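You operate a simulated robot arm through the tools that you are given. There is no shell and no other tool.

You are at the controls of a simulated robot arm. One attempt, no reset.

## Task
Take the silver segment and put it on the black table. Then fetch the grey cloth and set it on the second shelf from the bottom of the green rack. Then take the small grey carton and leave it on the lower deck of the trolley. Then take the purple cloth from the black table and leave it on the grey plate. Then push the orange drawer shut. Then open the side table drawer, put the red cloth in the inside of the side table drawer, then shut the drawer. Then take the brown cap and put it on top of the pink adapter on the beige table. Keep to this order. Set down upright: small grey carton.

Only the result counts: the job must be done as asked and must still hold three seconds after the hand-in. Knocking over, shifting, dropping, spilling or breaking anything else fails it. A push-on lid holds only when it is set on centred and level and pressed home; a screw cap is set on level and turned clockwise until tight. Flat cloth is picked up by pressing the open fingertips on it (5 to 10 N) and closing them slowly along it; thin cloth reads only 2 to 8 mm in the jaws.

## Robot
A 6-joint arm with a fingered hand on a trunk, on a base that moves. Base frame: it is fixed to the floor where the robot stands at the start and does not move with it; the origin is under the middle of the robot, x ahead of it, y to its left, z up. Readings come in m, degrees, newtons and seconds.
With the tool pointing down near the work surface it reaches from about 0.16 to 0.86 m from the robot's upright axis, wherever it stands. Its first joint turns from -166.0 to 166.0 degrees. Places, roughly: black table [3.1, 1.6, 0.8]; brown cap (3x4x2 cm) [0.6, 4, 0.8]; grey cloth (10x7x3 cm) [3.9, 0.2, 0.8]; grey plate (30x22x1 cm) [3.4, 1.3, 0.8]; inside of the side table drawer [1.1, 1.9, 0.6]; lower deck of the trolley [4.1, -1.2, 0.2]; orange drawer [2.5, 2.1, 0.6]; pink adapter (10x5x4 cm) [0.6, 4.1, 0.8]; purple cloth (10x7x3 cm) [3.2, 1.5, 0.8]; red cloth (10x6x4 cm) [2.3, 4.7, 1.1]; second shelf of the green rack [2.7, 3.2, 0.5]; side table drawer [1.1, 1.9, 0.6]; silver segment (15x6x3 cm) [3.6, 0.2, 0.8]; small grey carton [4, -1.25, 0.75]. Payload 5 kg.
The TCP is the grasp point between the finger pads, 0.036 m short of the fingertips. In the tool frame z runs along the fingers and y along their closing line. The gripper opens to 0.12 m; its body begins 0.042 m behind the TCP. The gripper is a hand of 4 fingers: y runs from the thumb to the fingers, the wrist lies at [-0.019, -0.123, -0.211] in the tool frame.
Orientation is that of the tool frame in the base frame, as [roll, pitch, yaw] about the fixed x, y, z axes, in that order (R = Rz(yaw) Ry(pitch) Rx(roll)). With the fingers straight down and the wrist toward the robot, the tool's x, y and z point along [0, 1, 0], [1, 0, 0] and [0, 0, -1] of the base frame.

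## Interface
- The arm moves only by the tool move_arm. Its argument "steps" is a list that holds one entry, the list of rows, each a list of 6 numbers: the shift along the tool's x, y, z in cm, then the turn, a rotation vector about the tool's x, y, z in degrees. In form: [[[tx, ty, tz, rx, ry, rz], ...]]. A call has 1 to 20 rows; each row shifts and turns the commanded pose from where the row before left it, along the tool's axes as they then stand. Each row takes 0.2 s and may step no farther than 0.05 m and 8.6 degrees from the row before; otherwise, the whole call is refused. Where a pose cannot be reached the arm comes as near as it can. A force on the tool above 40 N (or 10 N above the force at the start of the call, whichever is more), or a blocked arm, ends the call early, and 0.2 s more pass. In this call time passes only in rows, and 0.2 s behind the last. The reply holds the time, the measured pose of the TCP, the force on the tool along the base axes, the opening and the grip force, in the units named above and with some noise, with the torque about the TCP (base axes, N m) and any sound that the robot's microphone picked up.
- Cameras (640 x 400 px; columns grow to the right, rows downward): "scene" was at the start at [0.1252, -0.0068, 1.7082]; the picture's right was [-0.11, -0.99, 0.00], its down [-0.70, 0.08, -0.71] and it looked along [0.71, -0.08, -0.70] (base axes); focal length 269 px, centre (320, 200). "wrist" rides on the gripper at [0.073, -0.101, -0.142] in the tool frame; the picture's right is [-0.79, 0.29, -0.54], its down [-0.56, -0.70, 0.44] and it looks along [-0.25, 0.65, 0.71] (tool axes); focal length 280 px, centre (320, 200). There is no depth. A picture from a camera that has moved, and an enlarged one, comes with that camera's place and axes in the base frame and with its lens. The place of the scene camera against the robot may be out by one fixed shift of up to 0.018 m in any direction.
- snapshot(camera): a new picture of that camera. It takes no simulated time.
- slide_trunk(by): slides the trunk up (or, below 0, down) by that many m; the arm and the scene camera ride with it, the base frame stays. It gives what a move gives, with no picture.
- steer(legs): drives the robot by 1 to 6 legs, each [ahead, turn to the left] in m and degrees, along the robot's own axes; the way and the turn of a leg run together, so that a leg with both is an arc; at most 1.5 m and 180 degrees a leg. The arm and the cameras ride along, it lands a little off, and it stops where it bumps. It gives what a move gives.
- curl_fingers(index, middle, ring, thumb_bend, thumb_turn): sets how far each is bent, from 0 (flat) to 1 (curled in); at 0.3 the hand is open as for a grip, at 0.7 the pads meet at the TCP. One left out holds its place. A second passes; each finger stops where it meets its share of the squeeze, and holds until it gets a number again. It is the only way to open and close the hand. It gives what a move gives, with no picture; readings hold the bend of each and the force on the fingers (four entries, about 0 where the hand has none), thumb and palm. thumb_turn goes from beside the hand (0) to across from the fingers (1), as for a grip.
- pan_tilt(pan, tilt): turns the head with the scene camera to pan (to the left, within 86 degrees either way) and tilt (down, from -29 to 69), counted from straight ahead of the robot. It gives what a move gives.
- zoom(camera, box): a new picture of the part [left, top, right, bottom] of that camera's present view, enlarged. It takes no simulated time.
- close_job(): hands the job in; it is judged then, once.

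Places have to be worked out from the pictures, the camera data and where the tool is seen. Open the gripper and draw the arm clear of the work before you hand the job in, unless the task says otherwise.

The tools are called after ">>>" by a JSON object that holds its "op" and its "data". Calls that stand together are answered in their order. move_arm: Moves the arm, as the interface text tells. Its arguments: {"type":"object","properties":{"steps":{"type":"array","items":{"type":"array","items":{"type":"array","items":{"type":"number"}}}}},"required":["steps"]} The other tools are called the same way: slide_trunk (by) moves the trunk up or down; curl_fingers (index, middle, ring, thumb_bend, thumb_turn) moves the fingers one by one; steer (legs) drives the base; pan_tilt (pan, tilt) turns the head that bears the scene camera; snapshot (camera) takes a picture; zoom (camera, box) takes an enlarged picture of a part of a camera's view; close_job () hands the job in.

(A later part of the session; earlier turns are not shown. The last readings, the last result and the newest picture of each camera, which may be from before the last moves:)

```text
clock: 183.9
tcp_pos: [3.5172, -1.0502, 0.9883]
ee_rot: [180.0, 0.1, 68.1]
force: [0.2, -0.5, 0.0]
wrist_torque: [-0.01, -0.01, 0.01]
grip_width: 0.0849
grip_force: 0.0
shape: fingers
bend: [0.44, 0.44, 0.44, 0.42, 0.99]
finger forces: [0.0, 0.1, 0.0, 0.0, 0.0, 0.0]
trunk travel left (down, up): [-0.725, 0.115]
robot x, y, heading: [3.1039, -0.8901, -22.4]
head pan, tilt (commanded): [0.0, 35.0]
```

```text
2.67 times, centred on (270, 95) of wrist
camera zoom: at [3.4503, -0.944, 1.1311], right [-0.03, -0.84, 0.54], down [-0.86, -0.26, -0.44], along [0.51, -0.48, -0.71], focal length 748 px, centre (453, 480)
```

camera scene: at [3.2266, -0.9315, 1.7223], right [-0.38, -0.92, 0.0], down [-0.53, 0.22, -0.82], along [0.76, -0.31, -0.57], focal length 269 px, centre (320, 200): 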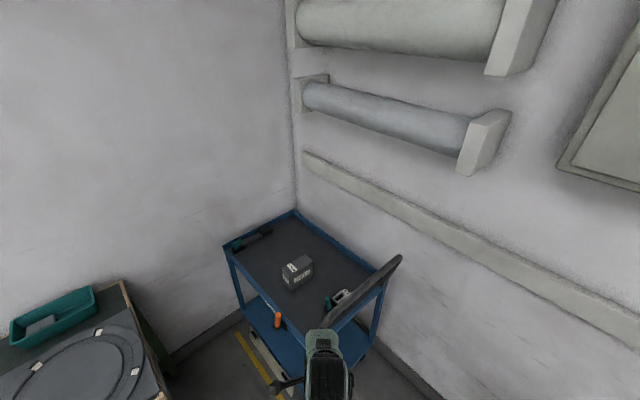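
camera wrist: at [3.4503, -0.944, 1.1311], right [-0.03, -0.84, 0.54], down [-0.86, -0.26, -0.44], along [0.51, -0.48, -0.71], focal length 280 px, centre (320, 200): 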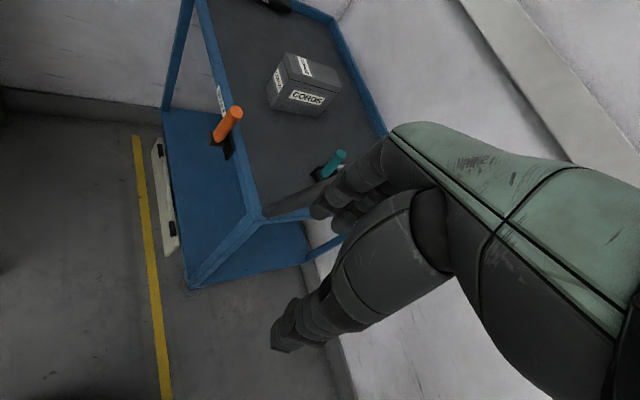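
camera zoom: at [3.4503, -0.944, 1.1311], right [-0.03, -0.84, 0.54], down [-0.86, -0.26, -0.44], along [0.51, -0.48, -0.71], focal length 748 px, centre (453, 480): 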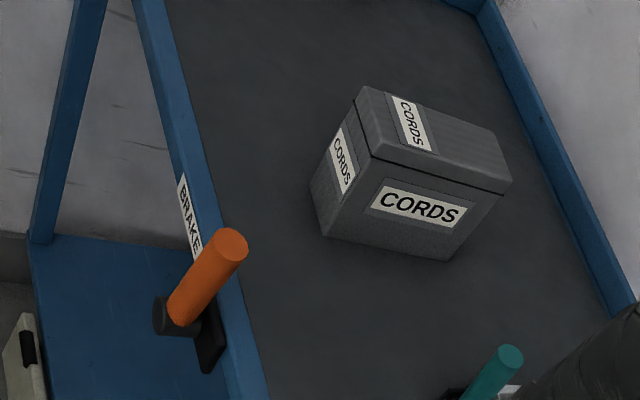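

Wrist and scene agree: carton centre about (4.02, -1.164), long side along the trolley's width, base z about 0.70. The elbow-up forearm will clear the handle, so I move to the west end of the trolley, at about (3.24, -1.225), keeping the hand away from the wall.

>>> {"op": "steer", "data": {"legs": [[0, 67.4], [-0.374, 0], [0, -55], [0.408, 0], [0, 20]]}}

>>> {"op": "pan_tilt", "data": {"pan": 0, "tilt": 45}}

>>> {"op": "snapshot", "data": {"camera": "scene"}}

>>> {"op": "snapshot", "data": {"camera": "wrist"}}

```text
clock: 195.2
tcp_pos: [3.6526, -1.3094, 0.989]
ee_rot: [-179.5, 0.2, 78.9]
force: [-29.7, -3.5, 18.0]
wrist_torque: [-0.43, 0.18, -0.49]
grip_width: 0.0523
grip_force: 18.5
shape: fingers
bend: [0.7, 0.62, 0.48, 0.42, 0.99]
finger forces: [11.5, 20.0, 5.3, 0.0, 0.0, 0.0]
trunk travel left (down, up): [-0.725, 0.115]
robot x, y, heading: [3.226, -1.2298, -11.6]
head pan, tilt (commanded): [0.0, 35.0]
stopped in leg 4: the force on the tool passed its limit at 42 N (the readings are from after the stop); the commanded pose is now the measured one
```

```text
clock: 195.9
tcp_pos: [3.6534, -1.3079, 0.9882]
ee_rot: [-179.6, 0.2, 79.0]
force: [-33.1, -6.3, 16.8]
wrist_torque: [-0.56, 0.27, -0.61]
grip_width: 0.0517
grip_force: 19.7
shape: fingers
bend: [0.7, 0.63, 0.49, 0.42, 0.99]
finger forces: [13.0, 20.6, 6.7, 0.1, 0.0, 0.0]
trunk travel left (down, up): [-0.725, 0.115]
robot x, y, heading: [3.2235, -1.229, -11.3]
head pan, tilt (commanded): [0.0, 45.0]
```

```text
taken
camera scene: at [3.3401, -1.2497, 1.7082], right [-0.2, -0.98, 0.0], down [-0.69, 0.14, -0.71], along [0.7, -0.14, -0.7], focal length 269 px, centre (320, 200)
```

scene: 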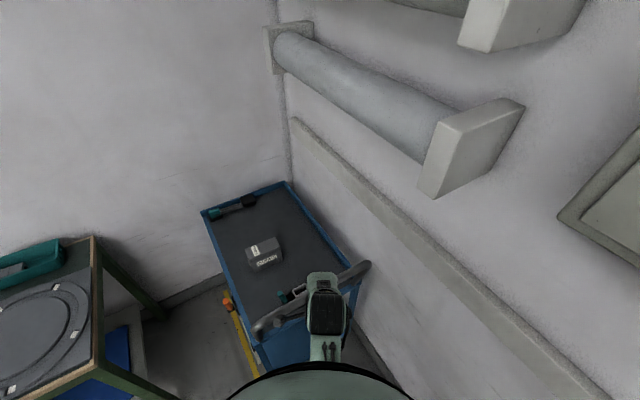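

```text
taken
camera wrist: at [3.5692, -1.2173, 1.1317], right [0.14, -0.83, 0.54], down [-0.8, -0.42, -0.44], along [0.59, -0.37, -0.72], focal length 280 px, centre (320, 200)
```

wrist: 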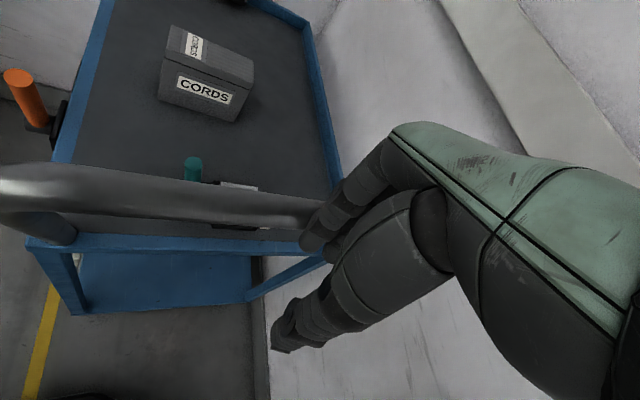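

The fingers ran into the trolley handle (about 0.95 high). I back off straight away and check whether the trolley shifted.

>>> {"op": "steer", "data": {"legs": [[-0.1, 0]]}}

>>> {"op": "zoom", "data": {"camera": "scene", "box": [180, 160, 420, 370]}}

>>> {"op": "snapshot", "data": {"camera": "wrist"}}

```text
clock: 197.1
tcp_pos: [3.5625, -1.2879, 0.986]
ee_rot: [-179.3, 0.2, 79.1]
force: [-0.2, 0.2, -0.3]
wrist_torque: [-0.03, 0.01, -0.01]
grip_width: 0.0847
grip_force: 0.1
shape: fingers
bend: [0.44, 0.44, 0.44, 0.42, 0.99]
finger forces: [0.0, 0.0, 0.0, 0.1, 0.0, 0.1]
trunk travel left (down, up): [-0.725, 0.115]
robot x, y, heading: [3.1283, -1.2055, -11.5]
head pan, tilt (commanded): [0.0, 45.0]
```

```text
1.90 times, centred on (300, 265) of scene
camera zoom: at [3.2512, -1.2288, 1.7075], right [-0.2, -0.98, 0.0], down [-0.69, 0.14, -0.71], along [0.69, -0.14, -0.71], focal length 512 px, centre (358, 76)
```

zoom: 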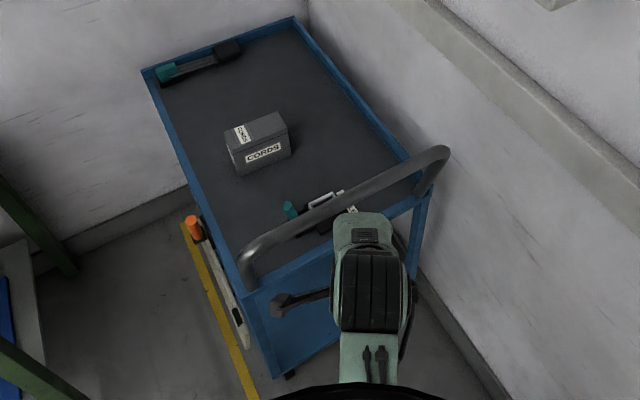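

```text
taken
camera wrist: at [3.4774, -1.1968, 1.1299], right [0.14, -0.83, 0.54], down [-0.8, -0.42, -0.43], along [0.59, -0.37, -0.72], focal length 280 px, centre (320, 200)
```

wrist: 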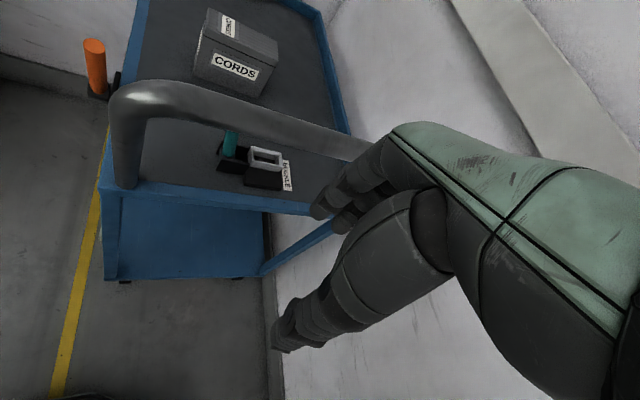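

No noticeable trolley shift (the carton corners come out the same within a centimetre). I raise the trunk so the hand passes well above the handle, then move forward and turn.

>>> {"op": "slide_trunk", "data": {"by": 0.11}}

>>> {"op": "steer", "data": {"legs": [[0.11, 0], [0, 20]]}}

>>> {"op": "pan_tilt", "data": {"pan": -10, "tilt": 50}}

>>> {"op": "snapshot", "data": {"camera": "scene"}}

>>> {"op": "zoom", "data": {"camera": "scene", "box": [220, 130, 420, 305]}}

>>> {"op": "snapshot", "data": {"camera": "wrist"}}

```text
clock: 198.5
tcp_pos: [3.5614, -1.2893, 1.0966]
ee_rot: [-179.4, 0.3, 79.0]
force: [-0.8, -0.2, -0.7]
wrist_torque: [0.01, -0.03, 0.02]
grip_width: 0.0849
grip_force: 0.0
shape: fingers
bend: [0.44, 0.44, 0.44, 0.42, 0.99]
finger forces: [0.0, 0.0, 0.0, 0.0, 0.0, 0.0]
trunk travel left (down, up): [-0.835, 0.005]
robot x, y, heading: [3.1287, -1.2092, -11.5]
head pan, tilt (commanded): [0.0, 45.0]
```

```text
clock: 201.0
tcp_pos: [3.6708, -1.1569, 1.0966]
ee_rot: [-179.5, 0.3, 99.2]
force: [-0.9, 1.3, 0.0]
wrist_torque: [-0.01, -0.02, 0.0]
grip_width: 0.085
grip_force: 0.0
shape: fingers
bend: [0.44, 0.44, 0.44, 0.42, 0.99]
finger forces: [0.0, 0.1, 0.1, 0.1, 0.0, 0.0]
trunk travel left (down, up): [-0.835, 0.005]
robot x, y, heading: [3.2342, -1.2354, 8.7]
head pan, tilt (commanded): [0.0, 45.0]
```

```text
clock: 201.8
tcp_pos: [3.6702, -1.156, 1.0968]
ee_rot: [-179.3, 0.2, 99.2]
force: [0.0, -0.3, 0.4]
wrist_torque: [-0.01, -0.01, -0.01]
grip_width: 0.0851
grip_force: 0.0
shape: fingers
bend: [0.44, 0.44, 0.44, 0.42, 0.99]
finger forces: [0.0, 0.0, 0.0, 0.0, 0.0, 0.1]
trunk travel left (down, up): [-0.835, 0.005]
robot x, y, heading: [3.2365, -1.2321, 8.7]
head pan, tilt (commanded): [-10.0, 50.0]
```

```text
taken
camera scene: at [3.356, -1.2257, 1.8106], right [-0.02, -1.0, 0.0], down [-0.77, 0.02, -0.64], along [0.64, -0.01, -0.77], focal length 269 px, centre (320, 200)
```

scene: 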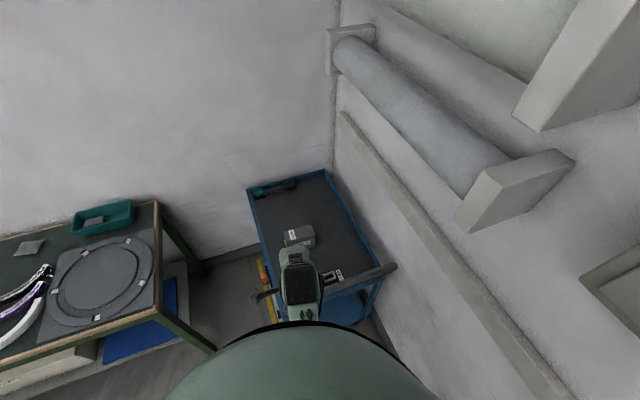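

```text
2.29 times, centred on (320, 218) of scene
camera zoom: at [3.356, -1.2257, 1.8106], right [-0.02, -1.0, 0.0], down [-0.77, 0.02, -0.64], along [0.64, -0.01, -0.77], focal length 615 px, centre (320, 160)
```

zoom: 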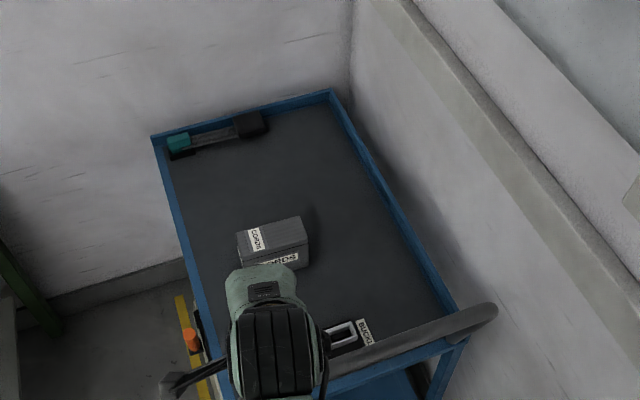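

```text
taken
camera wrist: at [3.5597, -1.0992, 1.24], right [0.42, -0.73, 0.54], down [-0.61, -0.67, -0.43], along [0.68, -0.15, -0.72], focal length 280 px, centre (320, 200)
```

wrist: 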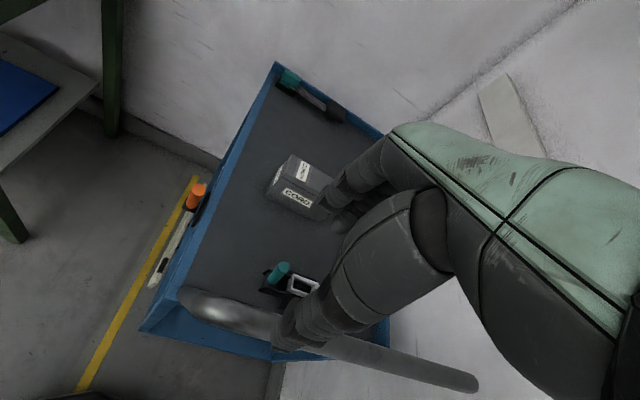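

The hand is above the handle level now. I reach over toward the carton, turning the hand so it closes across the carton's 7 cm side.

>>> {"op": "curl_fingers", "data": {"index": 0.34, "middle": 0.34, "ring": 0.34, "thumb_bend": 0.34}}

>>> {"op": "move_arm", "data": {"steps": [[[-0.8, 4.3, 0, 0, 0, 0], [-0.8, 4.3, 0, 0, 0, 0], [-0.8, 4.3, 0, 0, 0, 0], [-0.8, 4.3, 0, 0, 0, 0], [-0.8, 4.3, 0, 0, 0, 0], [-0.8, 4.3, 0, 0, 0, 0], [-0.8, 4.3, 0, 0, 0, 0], [-0.8, 4.3, 0, 0, 0, 0], [0, 0, 0, 0, 0, -4.5], [0, 0, 0, 0, 0, -4.4]]]}}

>>> {"op": "snapshot", "data": {"camera": "wrist"}}

>>> {"op": "zoom", "data": {"camera": "scene", "box": [220, 130, 420, 305]}}

```text
clock: 202.8
tcp_pos: [3.6702, -1.1573, 1.0972]
ee_rot: [-179.5, 0.2, 99.2]
force: [0.4, -0.5, 0.9]
wrist_torque: [-0.01, 0.02, 0.0]
grip_width: 0.1114
grip_force: 0.0
shape: fingers
bend: [0.34, 0.34, 0.34, 0.34, 0.98]
finger forces: [0.0, 0.0, 0.1, 0.0, 0.0, 0.0]
trunk travel left (down, up): [-0.835, 0.005]
robot x, y, heading: [3.2356, -1.2333, 8.6]
head pan, tilt (commanded): [-10.0, 50.0]
```

```text
clock: 205.0
tcp_pos: [4.019, -1.166, 1.0922]
ee_rot: [-179.4, 0.1, 108.0]
force: [-0.3, 0.2, -0.1]
wrist_torque: [0.01, -0.01, 0.0]
grip_width: 0.1117
grip_force: 0.0
shape: fingers
bend: [0.34, 0.34, 0.34, 0.34, 0.98]
finger forces: [0.0, 0.0, 0.0, 0.0, 0.0, 0.0]
trunk travel left (down, up): [-0.835, 0.005]
robot x, y, heading: [3.2338, -1.2338, 8.5]
head pan, tilt (commanded): [-10.0, 50.0]
```

```text
taken
camera wrist: at [3.9024, -1.1256, 1.2372], right [0.52, -0.66, 0.54], down [-0.5, -0.75, -0.43], along [0.69, -0.04, -0.72], focal length 280 px, centre (320, 200)
```

wrist: 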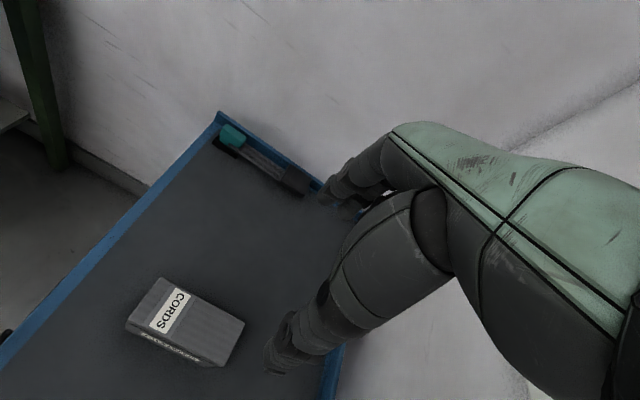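

```text
2.29 times, centred on (320, 218) of scene
camera zoom: at [3.3562, -1.2263, 1.8106], right [-0.02, -1.0, 0.0], down [-0.77, 0.02, -0.64], along [0.64, -0.01, -0.77], focal length 615 px, centre (320, 160)
```

zoom: 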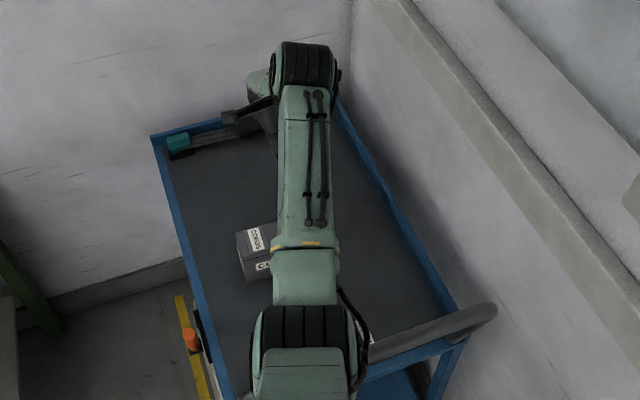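

From this nearer view the carton's centre is about (3.988, -1.151), top near 0.81 (deck about 0.72). I correct the position and go partway down.

>>> {"op": "move_arm", "data": {"steps": [[[2.4, -2.5, 0, -0.6, 0, 0], [0, 0, 4, 0, 0, 0], [0, 0, 4, 0, 0, 0], [0, 0, 4, 0, 0, 0], [0, 0, 4, 0, 0, 0]]]}}

>>> {"op": "snapshot", "data": {"camera": "wrist"}}

>>> {"op": "snapshot", "data": {"camera": "scene"}}

```text
clock: 206.2
tcp_pos: [3.9899, -1.1513, 0.9332]
ee_rot: [-180.0, 0.0, 108.2]
force: [0.5, 0.7, 0.3]
wrist_torque: [-0.01, 0.0, -0.02]
grip_width: 0.1117
grip_force: 0.1
shape: fingers
bend: [0.34, 0.34, 0.34, 0.34, 0.98]
finger forces: [0.1, 0.0, 0.0, 0.0, 0.0, 0.1]
trunk travel left (down, up): [-0.835, 0.005]
robot x, y, heading: [3.2333, -1.2344, 8.7]
head pan, tilt (commanded): [-10.0, 50.0]
```

```text
taken
camera wrist: at [3.8711, -1.1122, 1.0749], right [0.52, -0.66, 0.54], down [-0.49, -0.75, -0.44], along [0.7, -0.04, -0.71], focal length 280 px, centre (320, 200)
```

wrist: 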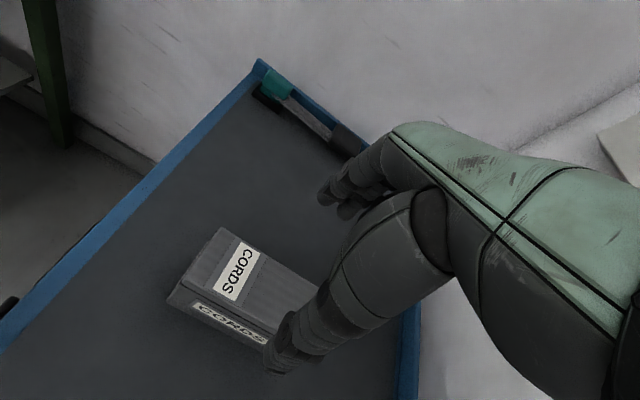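

```text
taken
camera scene: at [3.358, -1.2261, 1.8105], right [-0.02, -1.0, 0.0], down [-0.77, 0.02, -0.64], along [0.64, -0.01, -0.77], focal length 269 px, centre (320, 200)
```

scene: 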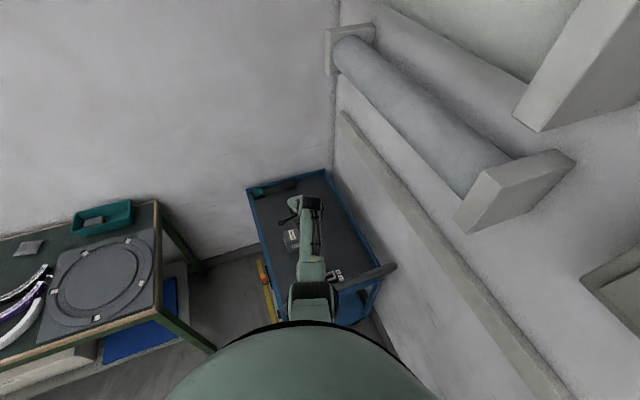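

Alignment is good. I descend to grasp height with the palm just clear of the carton's top.

>>> {"op": "move_arm", "data": {"steps": [[[0, 0, 4, 0, 0, 0], [0, 0, 4, 0, 0, 0], [0, 0, 3, 0, 0, 0], [0, 0, 2, 0, 0, 0], [0, 0, 1.5, 0, 0, 0]]]}}

>>> {"op": "snapshot", "data": {"camera": "wrist"}}

```text
clock: 207.4
tcp_pos: [3.9753, -1.166, 0.832]
ee_rot: [-180.0, 0.0, 108.1]
force: [1.1, 0.2, -0.4]
wrist_torque: [0.01, 0.04, -0.01]
grip_width: 0.1121
grip_force: 0.0
shape: fingers
bend: [0.34, 0.34, 0.34, 0.34, 0.98]
finger forces: [0.1, 0.1, 0.0, 0.0, 0.0, 0.1]
out of reach, approached as far as the arm can: row 3, 4, 5
trunk travel left (down, up): [-0.835, 0.005]
robot x, y, heading: [3.2346, -1.2323, 8.6]
head pan, tilt (commanded): [-10.0, 50.0]
```

```text
taken
camera wrist: at [3.8572, -1.1257, 0.9743], right [0.52, -0.66, 0.54], down [-0.49, -0.75, -0.44], along [0.7, -0.04, -0.71], focal length 280 px, centre (320, 200)
```

wrist: 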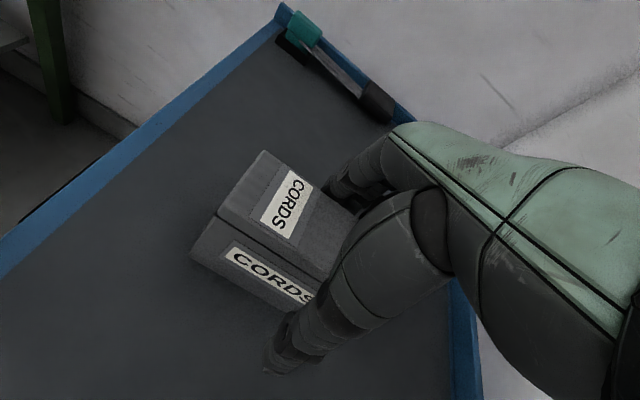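

The raised trunk limits downward reach. I lift back up a bit to re-sync, then lower the trunk instead.

>>> {"op": "move_arm", "data": {"steps": [[[0, 0, -3, 0, 0, 0], [0, 0, -3, 0, 0, 0]]]}}

```text
clock: 208.0
tcp_pos: [4.003, -1.1633, 0.8681]
ee_rot: [-179.9, 0.0, 108.1]
force: [0.2, 0.2, 0.1]
wrist_torque: [0.01, -0.02, -0.04]
grip_width: 0.112
grip_force: 0.0
shape: fingers
bend: [0.34, 0.34, 0.34, 0.34, 0.98]
finger forces: [0.1, 0.1, 0.0, 0.1, 0.0, 0.0]
out of reach, approached as far as the arm can: row 1, 2
trunk travel left (down, up): [-0.835, 0.005]
robot x, y, heading: [3.235, -1.2317, 8.7]
head pan, tilt (commanded): [-10.0, 50.0]
```

I go up to the previously good height, then lower the trunk.

>>> {"op": "move_arm", "data": {"steps": [[[0, 0, -3, 0, 0, 0], [0, 0, -3, 0, 0, 0]]]}}

>>> {"op": "slide_trunk", "data": {"by": -0.1}}

>>> {"op": "snapshot", "data": {"camera": "wrist"}}

```text
clock: 208.6
tcp_pos: [4.0331, -1.165, 0.9069]
ee_rot: [-179.9, 0.0, 108.0]
force: [-0.3, -0.4, -0.2]
wrist_torque: [0.02, 0.0, 0.0]
grip_width: 0.1119
grip_force: 0.1
shape: fingers
bend: [0.34, 0.34, 0.34, 0.34, 0.98]
finger forces: [0.1, 0.0, 0.0, 0.0, 0.0, 0.1]
out of reach, approached as far as the arm can: row 1, 2
trunk travel left (down, up): [-0.835, 0.005]
robot x, y, heading: [3.2348, -1.2276, 8.6]
head pan, tilt (commanded): [-10.0, 50.0]
```

```text
clock: 209.5
tcp_pos: [4.0389, -1.1629, 0.8473]
ee_rot: [178.7, 0.3, 108.0]
force: [-6.2, 2.0, 38.0]
wrist_torque: [-0.97, 3.34, -0.28]
grip_width: 0.1392
grip_force: 19.1
shape: fingers
bend: [0.34, 0.34, 0.34, 0.13, 0.97]
finger forces: [0.0, 0.0, 0.1, 0.0, 38.5, 0.1]
trunk travel left (down, up): [-0.76, 0.08]
robot x, y, heading: [3.2368, -1.2323, 8.6]
head pan, tilt (commanded): [-10.0, 50.0]
stopped: the force on the tool passed its limit at 47 N (the readings are from after the stop); the commanded pose is now the measured one
```

```text
taken
camera wrist: at [3.9173, -1.1248, 0.9872], right [0.51, -0.66, 0.55], down [-0.48, -0.75, -0.46], along [0.71, -0.04, -0.7], focal length 280 px, centre (320, 200)
```

wrist: 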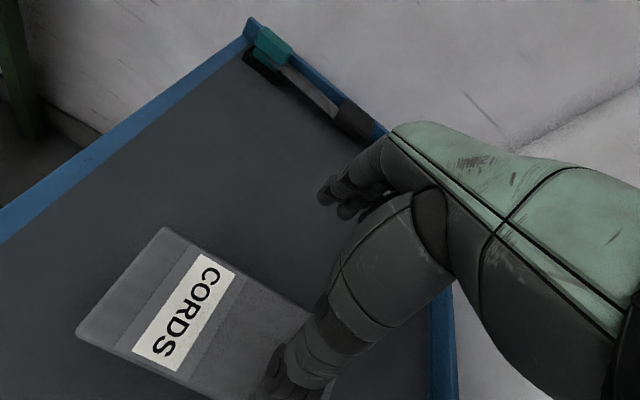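

The thumb came down on the carton's top because the arm had drifted outward. I lift straight up at once.

>>> {"op": "move_arm", "data": {"steps": [[[0, 0, -1.5, 0, 0, 0], [0, 0, -2.5, 0, 0, 0], [0, 0, -3, 0, 0, 0]]]}}

>>> {"op": "snapshot", "data": {"camera": "wrist"}}

>>> {"op": "zoom", "data": {"camera": "scene", "box": [220, 130, 420, 305]}}

```text
clock: 210.3
tcp_pos: [4.0686, -1.1645, 0.8861]
ee_rot: [179.6, 0.1, 108.1]
force: [-0.2, 0.8, 0.5]
wrist_torque: [0.02, -0.05, 0.0]
grip_width: 0.1124
grip_force: 0.0
shape: fingers
bend: [0.34, 0.34, 0.34, 0.34, 0.98]
finger forces: [0.1, 0.0, 0.0, 0.0, 0.0, 0.1]
out of reach, approached as far as the arm can: row 1, 2, 3
trunk travel left (down, up): [-0.76, 0.08]
robot x, y, heading: [3.2382, -1.2265, 8.9]
head pan, tilt (commanded): [-10.0, 50.0]
```

```text
taken
camera wrist: at [3.949, -1.1254, 1.0284], right [0.52, -0.66, 0.55], down [-0.49, -0.75, -0.45], along [0.7, -0.04, -0.71], focal length 280 px, centre (320, 200)
```

wrist: 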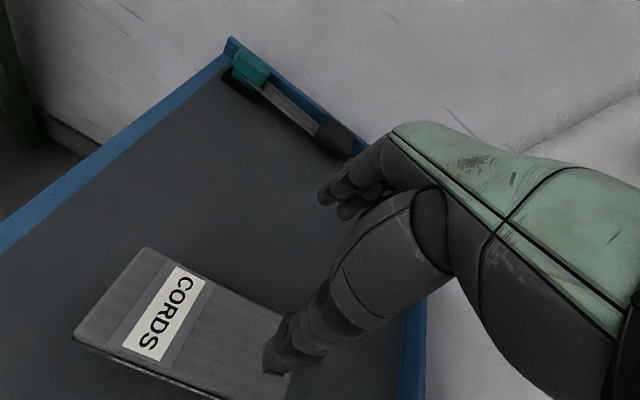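

```text
2.29 times, centred on (320, 218) of scene
camera zoom: at [3.3554, -1.2257, 1.7354], right [-0.02, -1.0, 0.0], down [-0.77, 0.02, -0.64], along [0.64, -0.01, -0.77], focal length 615 px, centre (320, 160)
```

zoom: 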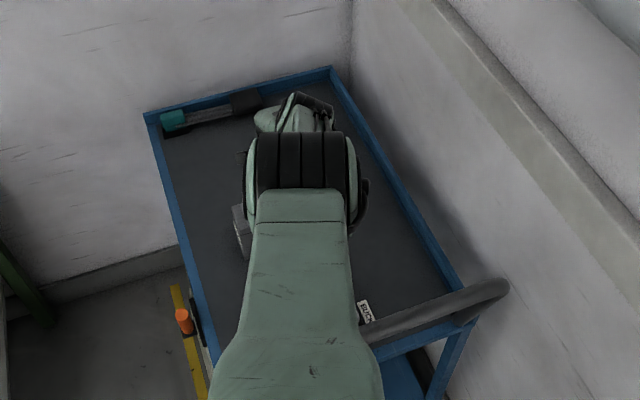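

The arm is nearly straight (near its reach limit), which made upward commands slide it outward. I pull inward and up toward the shoulder to bend the elbow again.

>>> {"op": "move_arm", "data": {"steps": [[[0, -2, -1, 0, 0, 0], [0, -3, -2, 0, 0, 0], [0, -3, -2, 0, 0, 0]]]}}

>>> {"op": "zoom", "data": {"camera": "scene", "box": [220, 130, 420, 305]}}

```text
clock: 211.1
tcp_pos: [4.0731, -1.1873, 0.8933]
ee_rot: [179.6, 0.1, 108.2]
force: [-0.4, 1.1, -0.1]
wrist_torque: [-0.03, -0.01, -0.01]
grip_width: 0.1123
grip_force: 0.0
shape: fingers
bend: [0.34, 0.34, 0.34, 0.34, 0.98]
finger forces: [0.0, 0.0, 0.0, 0.1, 0.0, 0.0]
out of reach, approached as far as the arm can: row 1, 2, 3
trunk travel left (down, up): [-0.76, 0.08]
robot x, y, heading: [3.2358, -1.234, 8.7]
head pan, tilt (commanded): [-10.0, 50.0]
```

```text
2.29 times, centred on (320, 218) of scene
camera zoom: at [3.3562, -1.2267, 1.7356], right [-0.02, -1.0, 0.0], down [-0.77, 0.02, -0.64], along [0.64, -0.01, -0.77], focal length 615 px, centre (320, 160)
```

zoom: 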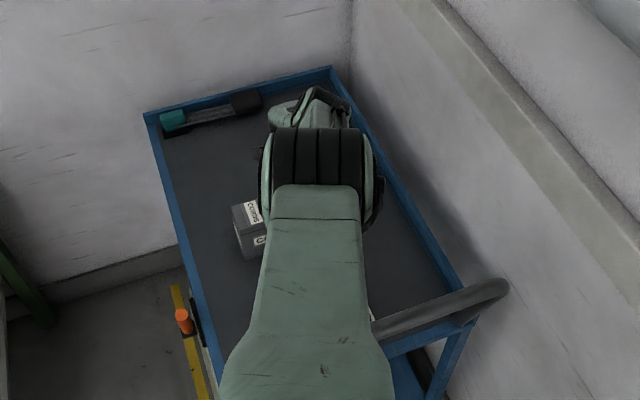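

The elbow seems locked near straight. I raise the trunk for clearance first, then command a longer inward-and-up pull so the elbow folds again.

>>> {"op": "slide_trunk", "data": {"by": 0.075}}

>>> {"op": "move_arm", "data": {"steps": [[[0, -3, -3, 0, 0, 0], [0, -3, -3, 0, 0, 0], [0, -3, -3, 0, 0, 0]]]}}

>>> {"op": "snapshot", "data": {"camera": "scene"}}

```text
clock: 212.2
tcp_pos: [4.0729, -1.1871, 0.9672]
ee_rot: [179.6, 0.0, 108.2]
force: [0.5, -1.3, 0.8]
wrist_torque: [0.02, 0.05, 0.0]
grip_width: 0.1122
grip_force: 0.1
shape: fingers
bend: [0.34, 0.34, 0.34, 0.34, 0.98]
finger forces: [0.0, 0.0, 0.1, 0.0, 0.0, 0.0]
trunk travel left (down, up): [-0.835, 0.005]
robot x, y, heading: [3.2369, -1.23, 8.8]
head pan, tilt (commanded): [-10.0, 50.0]
```

```text
clock: 213.0
tcp_pos: [4.0884, -1.2237, 1.0022]
ee_rot: [179.8, 0.0, 108.2]
force: [0.0, 0.8, 0.0]
wrist_torque: [0.01, -0.03, -0.01]
grip_width: 0.1122
grip_force: 0.0
shape: fingers
bend: [0.34, 0.34, 0.34, 0.34, 0.98]
finger forces: [0.0, 0.1, 0.0, 0.0, 0.0, 0.1]
out of reach, approached as far as the arm can: row 1, 2, 3
trunk travel left (down, up): [-0.835, 0.005]
robot x, y, heading: [3.2344, -1.231, 8.6]
head pan, tilt (commanded): [-10.0, 50.0]
```

```text
taken
camera scene: at [3.3562, -1.2261, 1.8106], right [-0.02, -1.0, 0.0], down [-0.77, 0.02, -0.64], along [0.64, -0.01, -0.77], focal length 269 px, centre (320, 200)
```

scene: 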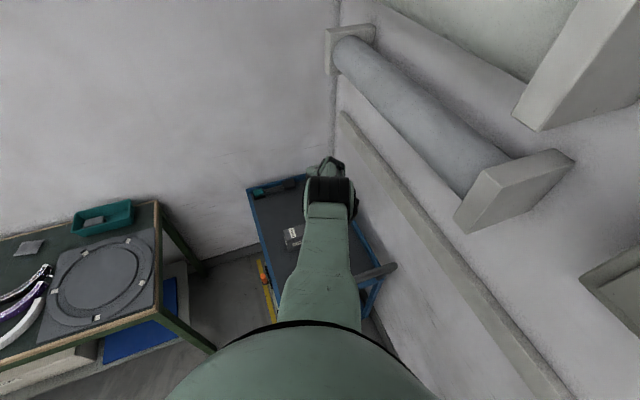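

Still sliding along a limit. I look at the arm's own posture with the head tilted further down to understand which joint is stuck.

>>> {"op": "pan_tilt", "data": {"pan": -5, "tilt": 69}}

>>> {"op": "snapshot", "data": {"camera": "scene"}}

>>> {"op": "snapshot", "data": {"camera": "wrist"}}

```text
clock: 213.8
tcp_pos: [4.0887, -1.2235, 1.0023]
ee_rot: [179.7, 0.0, 108.1]
force: [-0.8, -0.3, 0.0]
wrist_torque: [-0.01, -0.02, 0.02]
grip_width: 0.1123
grip_force: 0.0
shape: fingers
bend: [0.34, 0.34, 0.34, 0.34, 0.98]
finger forces: [0.0, 0.0, 0.0, 0.0, 0.0, 0.0]
trunk travel left (down, up): [-0.835, 0.005]
robot x, y, heading: [3.2371, -1.2299, 8.7]
head pan, tilt (commanded): [-5.0, 68.8]
```

```text
taken
camera scene: at [3.335, -1.2205, 1.7887], right [0.06, -1.0, 0.0], down [-0.93, -0.06, -0.36], along [0.36, 0.02, -0.93], focal length 269 px, centre (320, 200)
```

scene: 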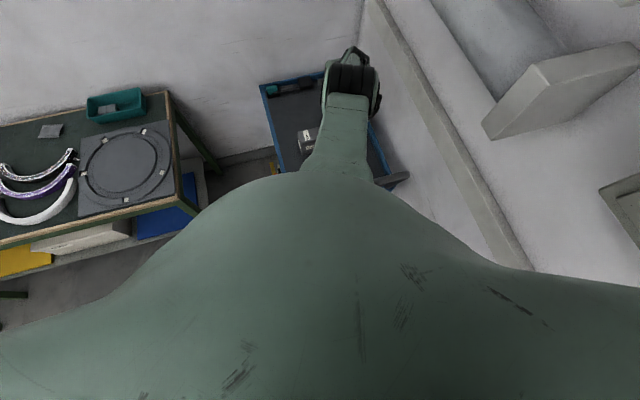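

```text
taken
camera wrist: at [3.9692, -1.1854, 1.1446], right [0.52, -0.66, 0.54], down [-0.49, -0.75, -0.45], along [0.7, -0.03, -0.71], focal length 280 px, centre (320, 200)
```

wrist: 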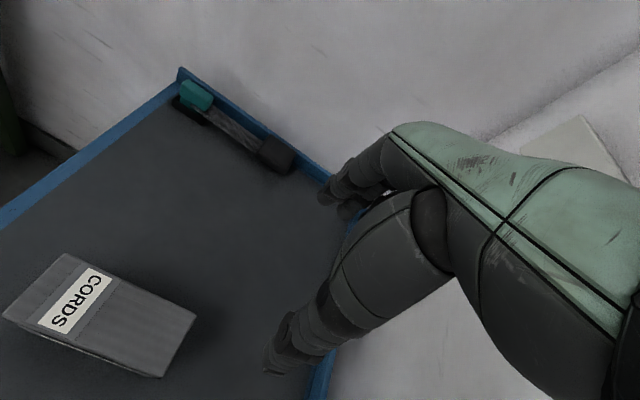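

The elbow appears to have passed slightly beyond straight into a hyper-extended limit. I first stretch outward and up (free air) to straighten it fully, then pull inward and see if it folds the right way.

>>> {"op": "move_arm", "data": {"steps": [[[0, 0, -4.5, 0, 0, 0], [0, 0, -4.5, 0, 0, 0], [0, 2, -4, 0, 0, 0], [0, 2, -4, 0, 0, 0], [0, 2, 0, 0, 0, 0]]]}}

>>> {"op": "pan_tilt", "data": {"pan": -5, "tilt": 50}}

>>> {"op": "snapshot", "data": {"camera": "scene"}}

```text
clock: 215.1
tcp_pos: [4.1537, -1.212, 1.1643]
ee_rot: [179.7, 0.1, 108.1]
force: [0.8, 0.9, 0.2]
wrist_torque: [0.03, -0.01, -0.01]
grip_width: 0.112
grip_force: 0.1
shape: fingers
bend: [0.34, 0.34, 0.34, 0.34, 0.98]
finger forces: [0.1, 0.1, 0.1, 0.0, 0.0, 0.1]
out of reach, approached as far as the arm can: row 1, 2, 4, 5
trunk travel left (down, up): [-0.835, 0.005]
robot x, y, heading: [3.2349, -1.2296, 8.6]
head pan, tilt (commanded): [-5.0, 68.8]
```

```text
clock: 215.9
tcp_pos: [4.1538, -1.2127, 1.1631]
ee_rot: [179.7, 0.2, 108.1]
force: [0.1, -0.2, -0.9]
wrist_torque: [0.01, 0.01, 0.03]
grip_width: 0.1123
grip_force: 0.1
shape: fingers
bend: [0.34, 0.34, 0.34, 0.34, 0.98]
finger forces: [0.0, 0.1, 0.1, 0.0, 0.0, 0.0]
trunk travel left (down, up): [-0.835, 0.005]
robot x, y, heading: [3.235, -1.2332, 8.7]
head pan, tilt (commanded): [-5.0, 50.0]
```

```text
taken
camera scene: at [3.356, -1.2192, 1.8106], right [0.06, -1.0, 0.0], down [-0.77, -0.05, -0.64], along [0.64, 0.04, -0.77], focal length 269 px, centre (320, 200)
```

scene: 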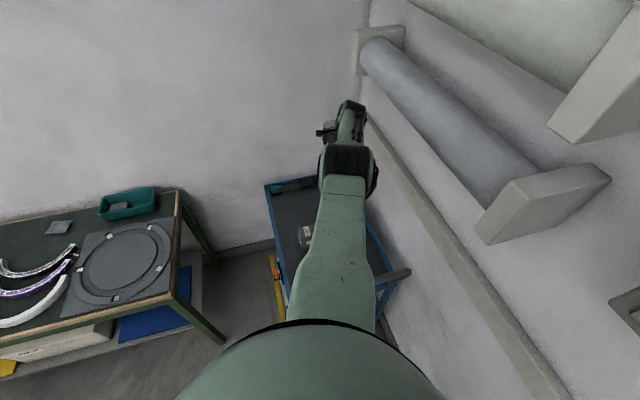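

Row 3 was reachable again, so it is now nearly straight. I pull inward in level steps.

>>> {"op": "move_arm", "data": {"steps": [[[0, -4, 0, 0, 0, 0], [0, -4, 0, 0, 0, 0], [0, -4, 0, 0, 0, 0], [0, -4, 0, 0, 0, 0]]]}}

>>> {"op": "snapshot", "data": {"camera": "scene"}}

```text
clock: 216.9
tcp_pos: [4.1332, -1.2812, 1.1274]
ee_rot: [179.6, 0.0, 108.0]
force: [0.0, -0.5, 0.3]
wrist_torque: [0.04, -0.02, 0.0]
grip_width: 0.1123
grip_force: 0.0
shape: fingers
bend: [0.34, 0.34, 0.34, 0.34, 0.98]
finger forces: [0.0, 0.0, 0.0, 0.1, 0.1, 0.0]
out of reach, approached as far as the arm can: row 1, 2, 3, 4
trunk travel left (down, up): [-0.835, 0.005]
robot x, y, heading: [3.2369, -1.2309, 8.5]
head pan, tilt (commanded): [-5.0, 50.0]
```

```text
taken
camera scene: at [3.3559, -1.2205, 1.8107], right [0.06, -1.0, 0.0], down [-0.76, -0.05, -0.64], along [0.64, 0.04, -0.77], focal length 269 px, centre (320, 200)
```

scene: 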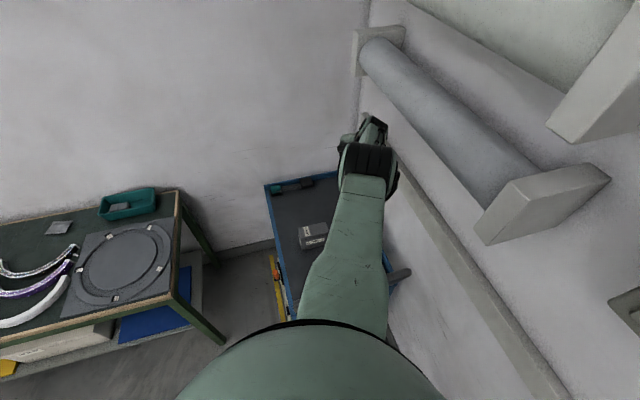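

The measured points all lie on a sphere of radius 0.852 about the shoulder, so the elbow is exactly straight at its stop. Commanding along the tangent downward should bend it off the stop; I try inward-and-down at this safe height.

>>> {"op": "move_arm", "data": {"steps": [[[2, -2, 3, 0, 0, 0], [2, -2, 3, 0, 0, 0], [1, -3, 0, 0, 0, 0], [0, -4, 0, 0, 0, 0]]]}}

>>> {"op": "snapshot", "data": {"camera": "scene"}}

```text
clock: 217.9
tcp_pos: [4.0969, -1.2777, 1.0336]
ee_rot: [179.6, 0.0, 108.1]
force: [-0.3, -0.5, 0.1]
wrist_torque: [0.03, -0.03, -0.03]
grip_width: 0.1125
grip_force: 0.1
shape: fingers
bend: [0.34, 0.34, 0.34, 0.34, 0.98]
finger forces: [0.0, 0.1, 0.1, 0.1, 0.0, 0.0]
out of reach, approached as far as the arm can: row 1, 2, 3, 4
trunk travel left (down, up): [-0.835, 0.005]
robot x, y, heading: [3.237, -1.2312, 8.8]
head pan, tilt (commanded): [-5.0, 50.0]
```

```text
taken
camera scene: at [3.356, -1.2206, 1.8107], right [0.06, -1.0, 0.0], down [-0.76, -0.05, -0.64], along [0.64, 0.04, -0.77], focal length 269 px, centre (320, 200)
```

scene: 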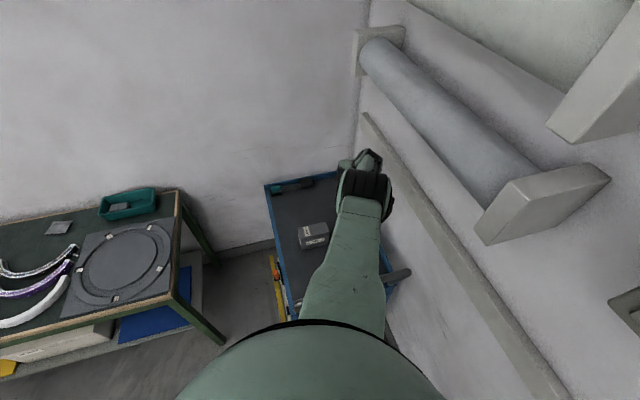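

Commanded points so far never went beyond full stretch. I now stretch fully outward so the elbow comes to straight, then go up-and-in so it bends to its normal side.

>>> {"op": "move_arm", "data": {"steps": [[[0, 4, 0, 0, 0, 0], [0, 4, 0, 0, 0, 0], [0, 4, 0, 0, 0, 0], [0, 4, 0, 0, 0, 0]]]}}

>>> {"op": "move_arm", "data": {"steps": [[[0, 0, -4.5, 0, 0, 0], [0, 0, -4.5, 0, 0, 0], [0, -3, -3, 0, 0, 0], [0, -4, 0, 0, 0, 0]]]}}

>>> {"op": "snapshot", "data": {"camera": "scene"}}

```text
clock: 218.9
tcp_pos: [4.1174, -1.2536, 1.0635]
ee_rot: [179.6, 0.2, 108.1]
force: [-0.4, -0.9, 0.5]
wrist_torque: [-0.03, 0.0, -0.01]
grip_width: 0.1122
grip_force: 0.0
shape: fingers
bend: [0.34, 0.34, 0.34, 0.34, 0.98]
finger forces: [0.1, 0.1, 0.1, 0.0, 0.0, 0.1]
out of reach, approached as far as the arm can: row 1, 2, 3, 4
trunk travel left (down, up): [-0.835, 0.005]
robot x, y, heading: [3.2365, -1.2316, 8.7]
head pan, tilt (commanded): [-5.0, 50.0]
```

```text
clock: 219.9
tcp_pos: [4.0463, -1.2758, 1.1863]
ee_rot: [179.5, 0.0, 108.1]
force: [-0.9, 0.4, -0.1]
wrist_torque: [0.01, 0.02, 0.02]
grip_width: 0.1121
grip_force: 0.1
shape: fingers
bend: [0.34, 0.34, 0.34, 0.34, 0.98]
finger forces: [0.1, 0.0, 0.0, 0.1, 0.0, 0.1]
trunk travel left (down, up): [-0.835, 0.005]
robot x, y, heading: [3.2354, -1.23, 8.6]
head pan, tilt (commanded): [-5.0, 50.0]
```

```text
taken
camera scene: at [3.3538, -1.2201, 1.8109], right [0.06, -1.0, 0.0], down [-0.76, -0.05, -0.64], along [0.64, 0.04, -0.77], focal length 269 px, centre (320, 200)
```

scene: 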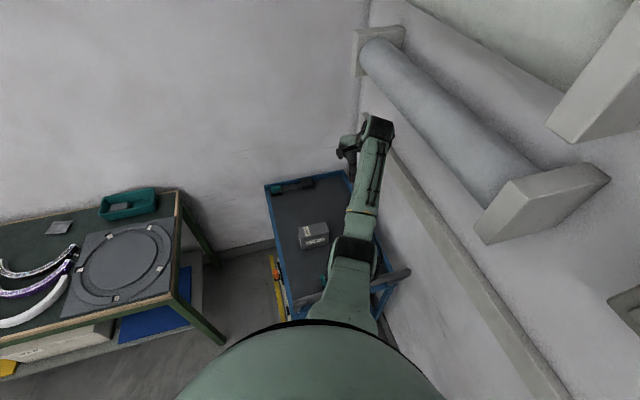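

The elbow folded back correctly (readings reachable again). From the sphere fit I know the limits, so I set the trunk back to its zero level, where the grasp stays inside reach and the forearm clears the handle by about 6 cm, and move back over the carton.

>>> {"op": "slide_trunk", "data": {"by": -0.11}}

>>> {"op": "move_arm", "data": {"steps": [[[3.4, -0.4, 0, -0.5, 0, 0], [3.4, -0.4, 0, 0, 0, 0], [3.4, -0.4, 0, 0, 0, 0], [3.4, -0.3, 0, 0, 0, 0], [0, 0, 4, 0, 0, 0], [0, 0, 4, 0, 0, 0], [0, 0, 4, 0, 0, 0]]]}}

>>> {"op": "snapshot", "data": {"camera": "wrist"}}

>>> {"op": "snapshot", "data": {"camera": "scene"}}

```text
clock: 221.3
tcp_pos: [4.049, -1.2761, 1.0738]
ee_rot: [179.7, 0.1, 108.1]
force: [0.5, 0.3, -1.8]
wrist_torque: [-0.01, 0.01, 0.0]
grip_width: 0.1121
grip_force: 0.1
shape: fingers
bend: [0.34, 0.34, 0.34, 0.34, 0.98]
finger forces: [0.0, 0.0, 0.1, 0.0, 0.0, 0.0]
trunk travel left (down, up): [-0.725, 0.115]
robot x, y, heading: [3.2368, -1.2296, 9.0]
head pan, tilt (commanded): [-5.0, 50.0]
```

```text
clock: 222.9
tcp_pos: [3.9957, -1.1492, 0.9528]
ee_rot: [178.9, 0.1, 108.2]
force: [-0.2, 0.4, -0.6]
wrist_torque: [0.0, 0.02, -0.03]
grip_width: 0.1121
grip_force: 0.0
shape: fingers
bend: [0.34, 0.34, 0.34, 0.34, 0.98]
finger forces: [0.1, 0.0, 0.0, 0.0, 0.0, 0.1]
trunk travel left (down, up): [-0.725, 0.115]
robot x, y, heading: [3.2318, -1.2306, 8.6]
head pan, tilt (commanded): [-5.0, 50.0]
```

```text
taken
camera wrist: at [3.8743, -1.1117, 1.0938], right [0.51, -0.66, 0.55], down [-0.48, -0.75, -0.45], along [0.71, -0.03, -0.7], focal length 280 px, centre (320, 200)
```

wrist: 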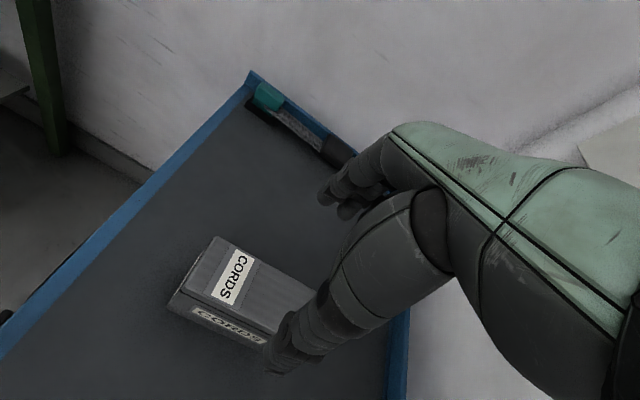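

```text
taken
camera scene: at [3.3563, -1.2186, 1.7007], right [0.06, -1.0, 0.0], down [-0.76, -0.05, -0.64], along [0.64, 0.04, -0.77], focal length 269 px, centre (320, 200)
```

scene: 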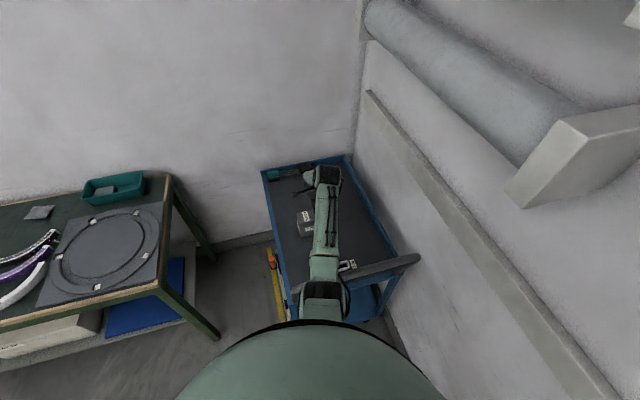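

The carton hasn't moved and the TCP is centred. I correct the small tilt and descend to grasp height.

>>> {"op": "move_arm", "data": {"steps": [[[0, 0, 3, 1.1, 0, 0], [0, 0, 4, 0, 0, 0], [0, 0, 3, 0, 0, 0], [0, 0, 2, 0, 0, 0]]]}}

>>> {"op": "snapshot", "data": {"camera": "wrist"}}

```text
clock: 223.9
tcp_pos: [3.9948, -1.151, 0.8328]
ee_rot: [-179.7, 0.1, 108.1]
force: [0.2, -0.6, 0.3]
wrist_torque: [-0.04, 0.02, 0.01]
grip_width: 0.1121
grip_force: 0.1
shape: fingers
bend: [0.34, 0.34, 0.34, 0.34, 0.98]
finger forces: [0.0, 0.1, 0.0, 0.0, 0.0, 0.1]
trunk travel left (down, up): [-0.725, 0.115]
robot x, y, heading: [3.235, -1.2325, 8.7]
head pan, tilt (commanded): [-5.0, 50.0]
```

```text
taken
camera wrist: at [3.8768, -1.1116, 0.975], right [0.52, -0.66, 0.54], down [-0.49, -0.75, -0.44], along [0.7, -0.04, -0.72], focal length 280 px, centre (320, 200)
```

wrist: 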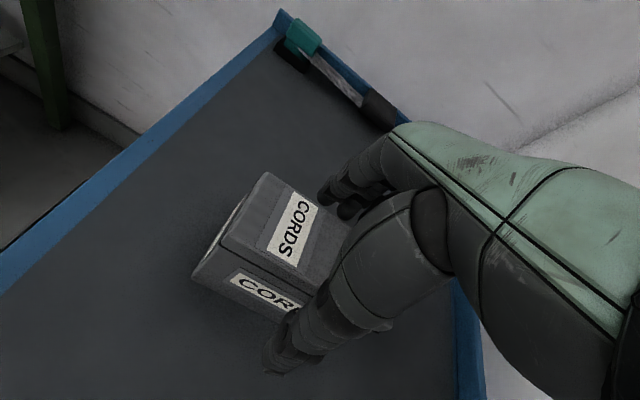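

The thumb and fingers straddle the carton. I go down the last 4.5 cm and close.

>>> {"op": "move_arm", "data": {"steps": [[[0, 0, 2, 0, 0, 0], [0, 0, 1.5, 0, 0, 0], [0, 0, 1, 0, 0, 0]]]}}

>>> {"op": "curl_fingers", "data": {"index": 0.48, "middle": 0.48, "ring": 0.48, "thumb_bend": 0.48}}

>>> {"op": "curl_fingers", "data": {"index": 0.6, "middle": 0.6, "ring": 0.6, "thumb_bend": 0.6}}

>>> {"op": "snapshot", "data": {"camera": "wrist"}}

```text
clock: 224.7
tcp_pos: [3.9932, -1.1496, 0.7884]
ee_rot: [-179.9, 0.1, 108.2]
force: [0.6, 0.3, 0.2]
wrist_torque: [0.01, -0.01, 0.01]
grip_width: 0.1119
grip_force: 0.0
shape: fingers
bend: [0.34, 0.34, 0.34, 0.34, 0.98]
finger forces: [0.1, 0.1, 0.1, 0.1, 0.1, 0.0]
trunk travel left (down, up): [-0.725, 0.115]
robot x, y, heading: [3.2357, -1.2285, 8.6]
head pan, tilt (commanded): [-5.0, 50.0]
```

```text
clock: 225.7
tcp_pos: [3.9939, -1.151, 0.7887]
ee_rot: [-179.8, 0.1, 108.2]
force: [1.4, 0.2, 2.1]
wrist_torque: [0.01, 0.06, -0.06]
grip_width: 0.0713
grip_force: 1.1
shape: fingers
bend: [0.48, 0.48, 0.48, 0.48, 1.0]
finger forces: [1.5, 0.0, 0.0, 0.1, 0.1, 0.1]
trunk travel left (down, up): [-0.725, 0.115]
robot x, y, heading: [3.2376, -1.228, 8.7]
head pan, tilt (commanded): [-5.0, 50.0]
```

```text
clock: 226.7
tcp_pos: [3.9941, -1.1506, 0.7879]
ee_rot: [-179.8, 0.0, 108.1]
force: [1.1, -0.2, 2.1]
wrist_torque: [-0.05, -0.24, 0.08]
grip_width: 0.0582
grip_force: 18.3
shape: fingers
bend: [0.54, 0.55, 0.55, 0.54, 1.0]
finger forces: [6.9, 6.1, 5.8, 0.1, 18.0, 0.0]
trunk travel left (down, up): [-0.725, 0.115]
robot x, y, heading: [3.2372, -1.2301, 8.8]
head pan, tilt (commanded): [-5.0, 50.0]
```

```text
taken
camera wrist: at [3.8759, -1.1114, 0.9309], right [0.52, -0.66, 0.54], down [-0.49, -0.75, -0.44], along [0.7, -0.04, -0.72], focal length 280 px, centre (320, 200)
```

wrist: 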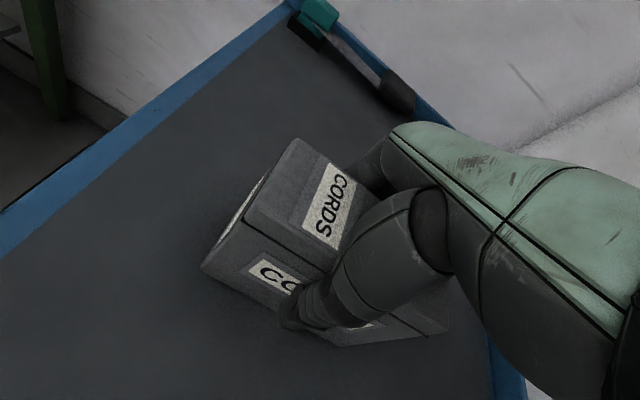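

The carton is held at 5.8 cm with 18 N. I lift it straight up above handle level.

>>> {"op": "move_arm", "data": {"steps": [[[0, 0, -1, 0, 0, 0], [0, 0, -2, 0, 0, 0], [0, 0, -3, 0, 0, 0], [0, 0, -4, 0, 0, 0], [0, 0, -4, 0, 0, 0], [0, 0, -4, 0, 0, 0], [0, 0, -4, 0, 0, 0], [0, 0, -4, 0, 0, 0], [0, 0, -4, 0, 0, 0]]]}}

>>> {"op": "slide_trunk", "data": {"by": 0.1}}

>>> {"op": "snapshot", "data": {"camera": "wrist"}}

>>> {"op": "snapshot", "data": {"camera": "scene"}}

```text
clock: 228.7
tcp_pos: [3.9946, -1.1502, 1.0874]
ee_rot: [-179.7, 0.2, 108.1]
force: [-0.4, 0.2, -2.7]
wrist_torque: [-0.02, 0.01, 0.01]
grip_width: 0.058
grip_force: 16.8
shape: fingers
bend: [0.54, 0.56, 0.55, 0.54, 1.0]
finger forces: [7.0, 5.3, 4.6, 0.1, 17.3, 0.0]
trunk travel left (down, up): [-0.725, 0.115]
robot x, y, heading: [3.2387, -1.2323, 8.5]
head pan, tilt (commanded): [-5.0, 50.0]
```

```text
clock: 230.0
tcp_pos: [3.9959, -1.1503, 1.1879]
ee_rot: [-179.8, 0.2, 108.0]
force: [0.3, 0.2, -3.0]
wrist_torque: [0.02, -0.04, 0.0]
grip_width: 0.0578
grip_force: 16.8
shape: fingers
bend: [0.54, 0.56, 0.55, 0.54, 1.0]
finger forces: [6.9, 5.4, 4.6, 0.1, 17.3, 0.1]
trunk travel left (down, up): [-0.825, 0.015]
robot x, y, heading: [3.2343, -1.2314, 9.1]
head pan, tilt (commanded): [-5.0, 50.0]
```

```text
taken
camera wrist: at [3.8779, -1.1117, 1.3292], right [0.52, -0.66, 0.54], down [-0.49, -0.75, -0.44], along [0.7, -0.04, -0.72], focal length 280 px, centre (320, 200)
```

wrist: 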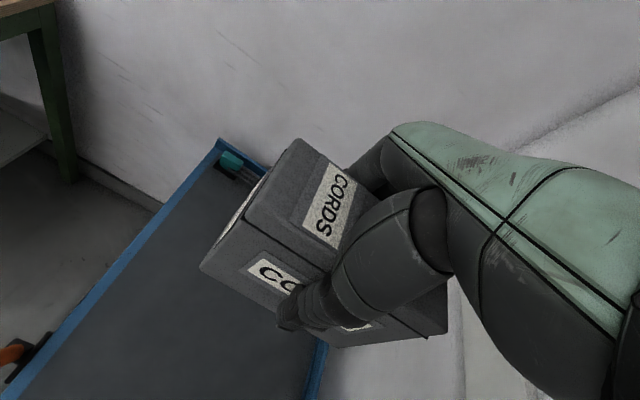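

```text
taken
camera scene: at [3.3567, -1.219, 1.8006], right [0.06, -1.0, 0.0], down [-0.76, -0.05, -0.64], along [0.64, 0.04, -0.77], focal length 269 px, centre (320, 200)
```

scene: 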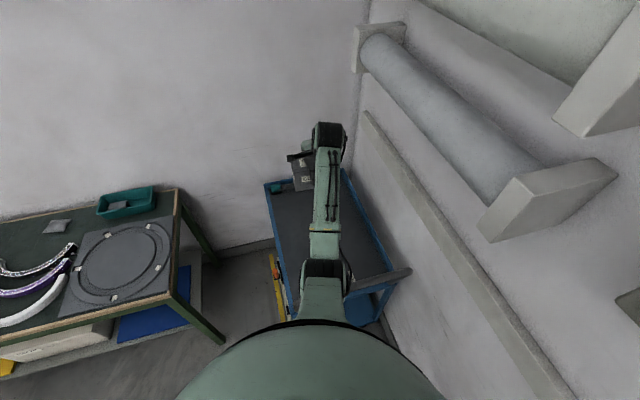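

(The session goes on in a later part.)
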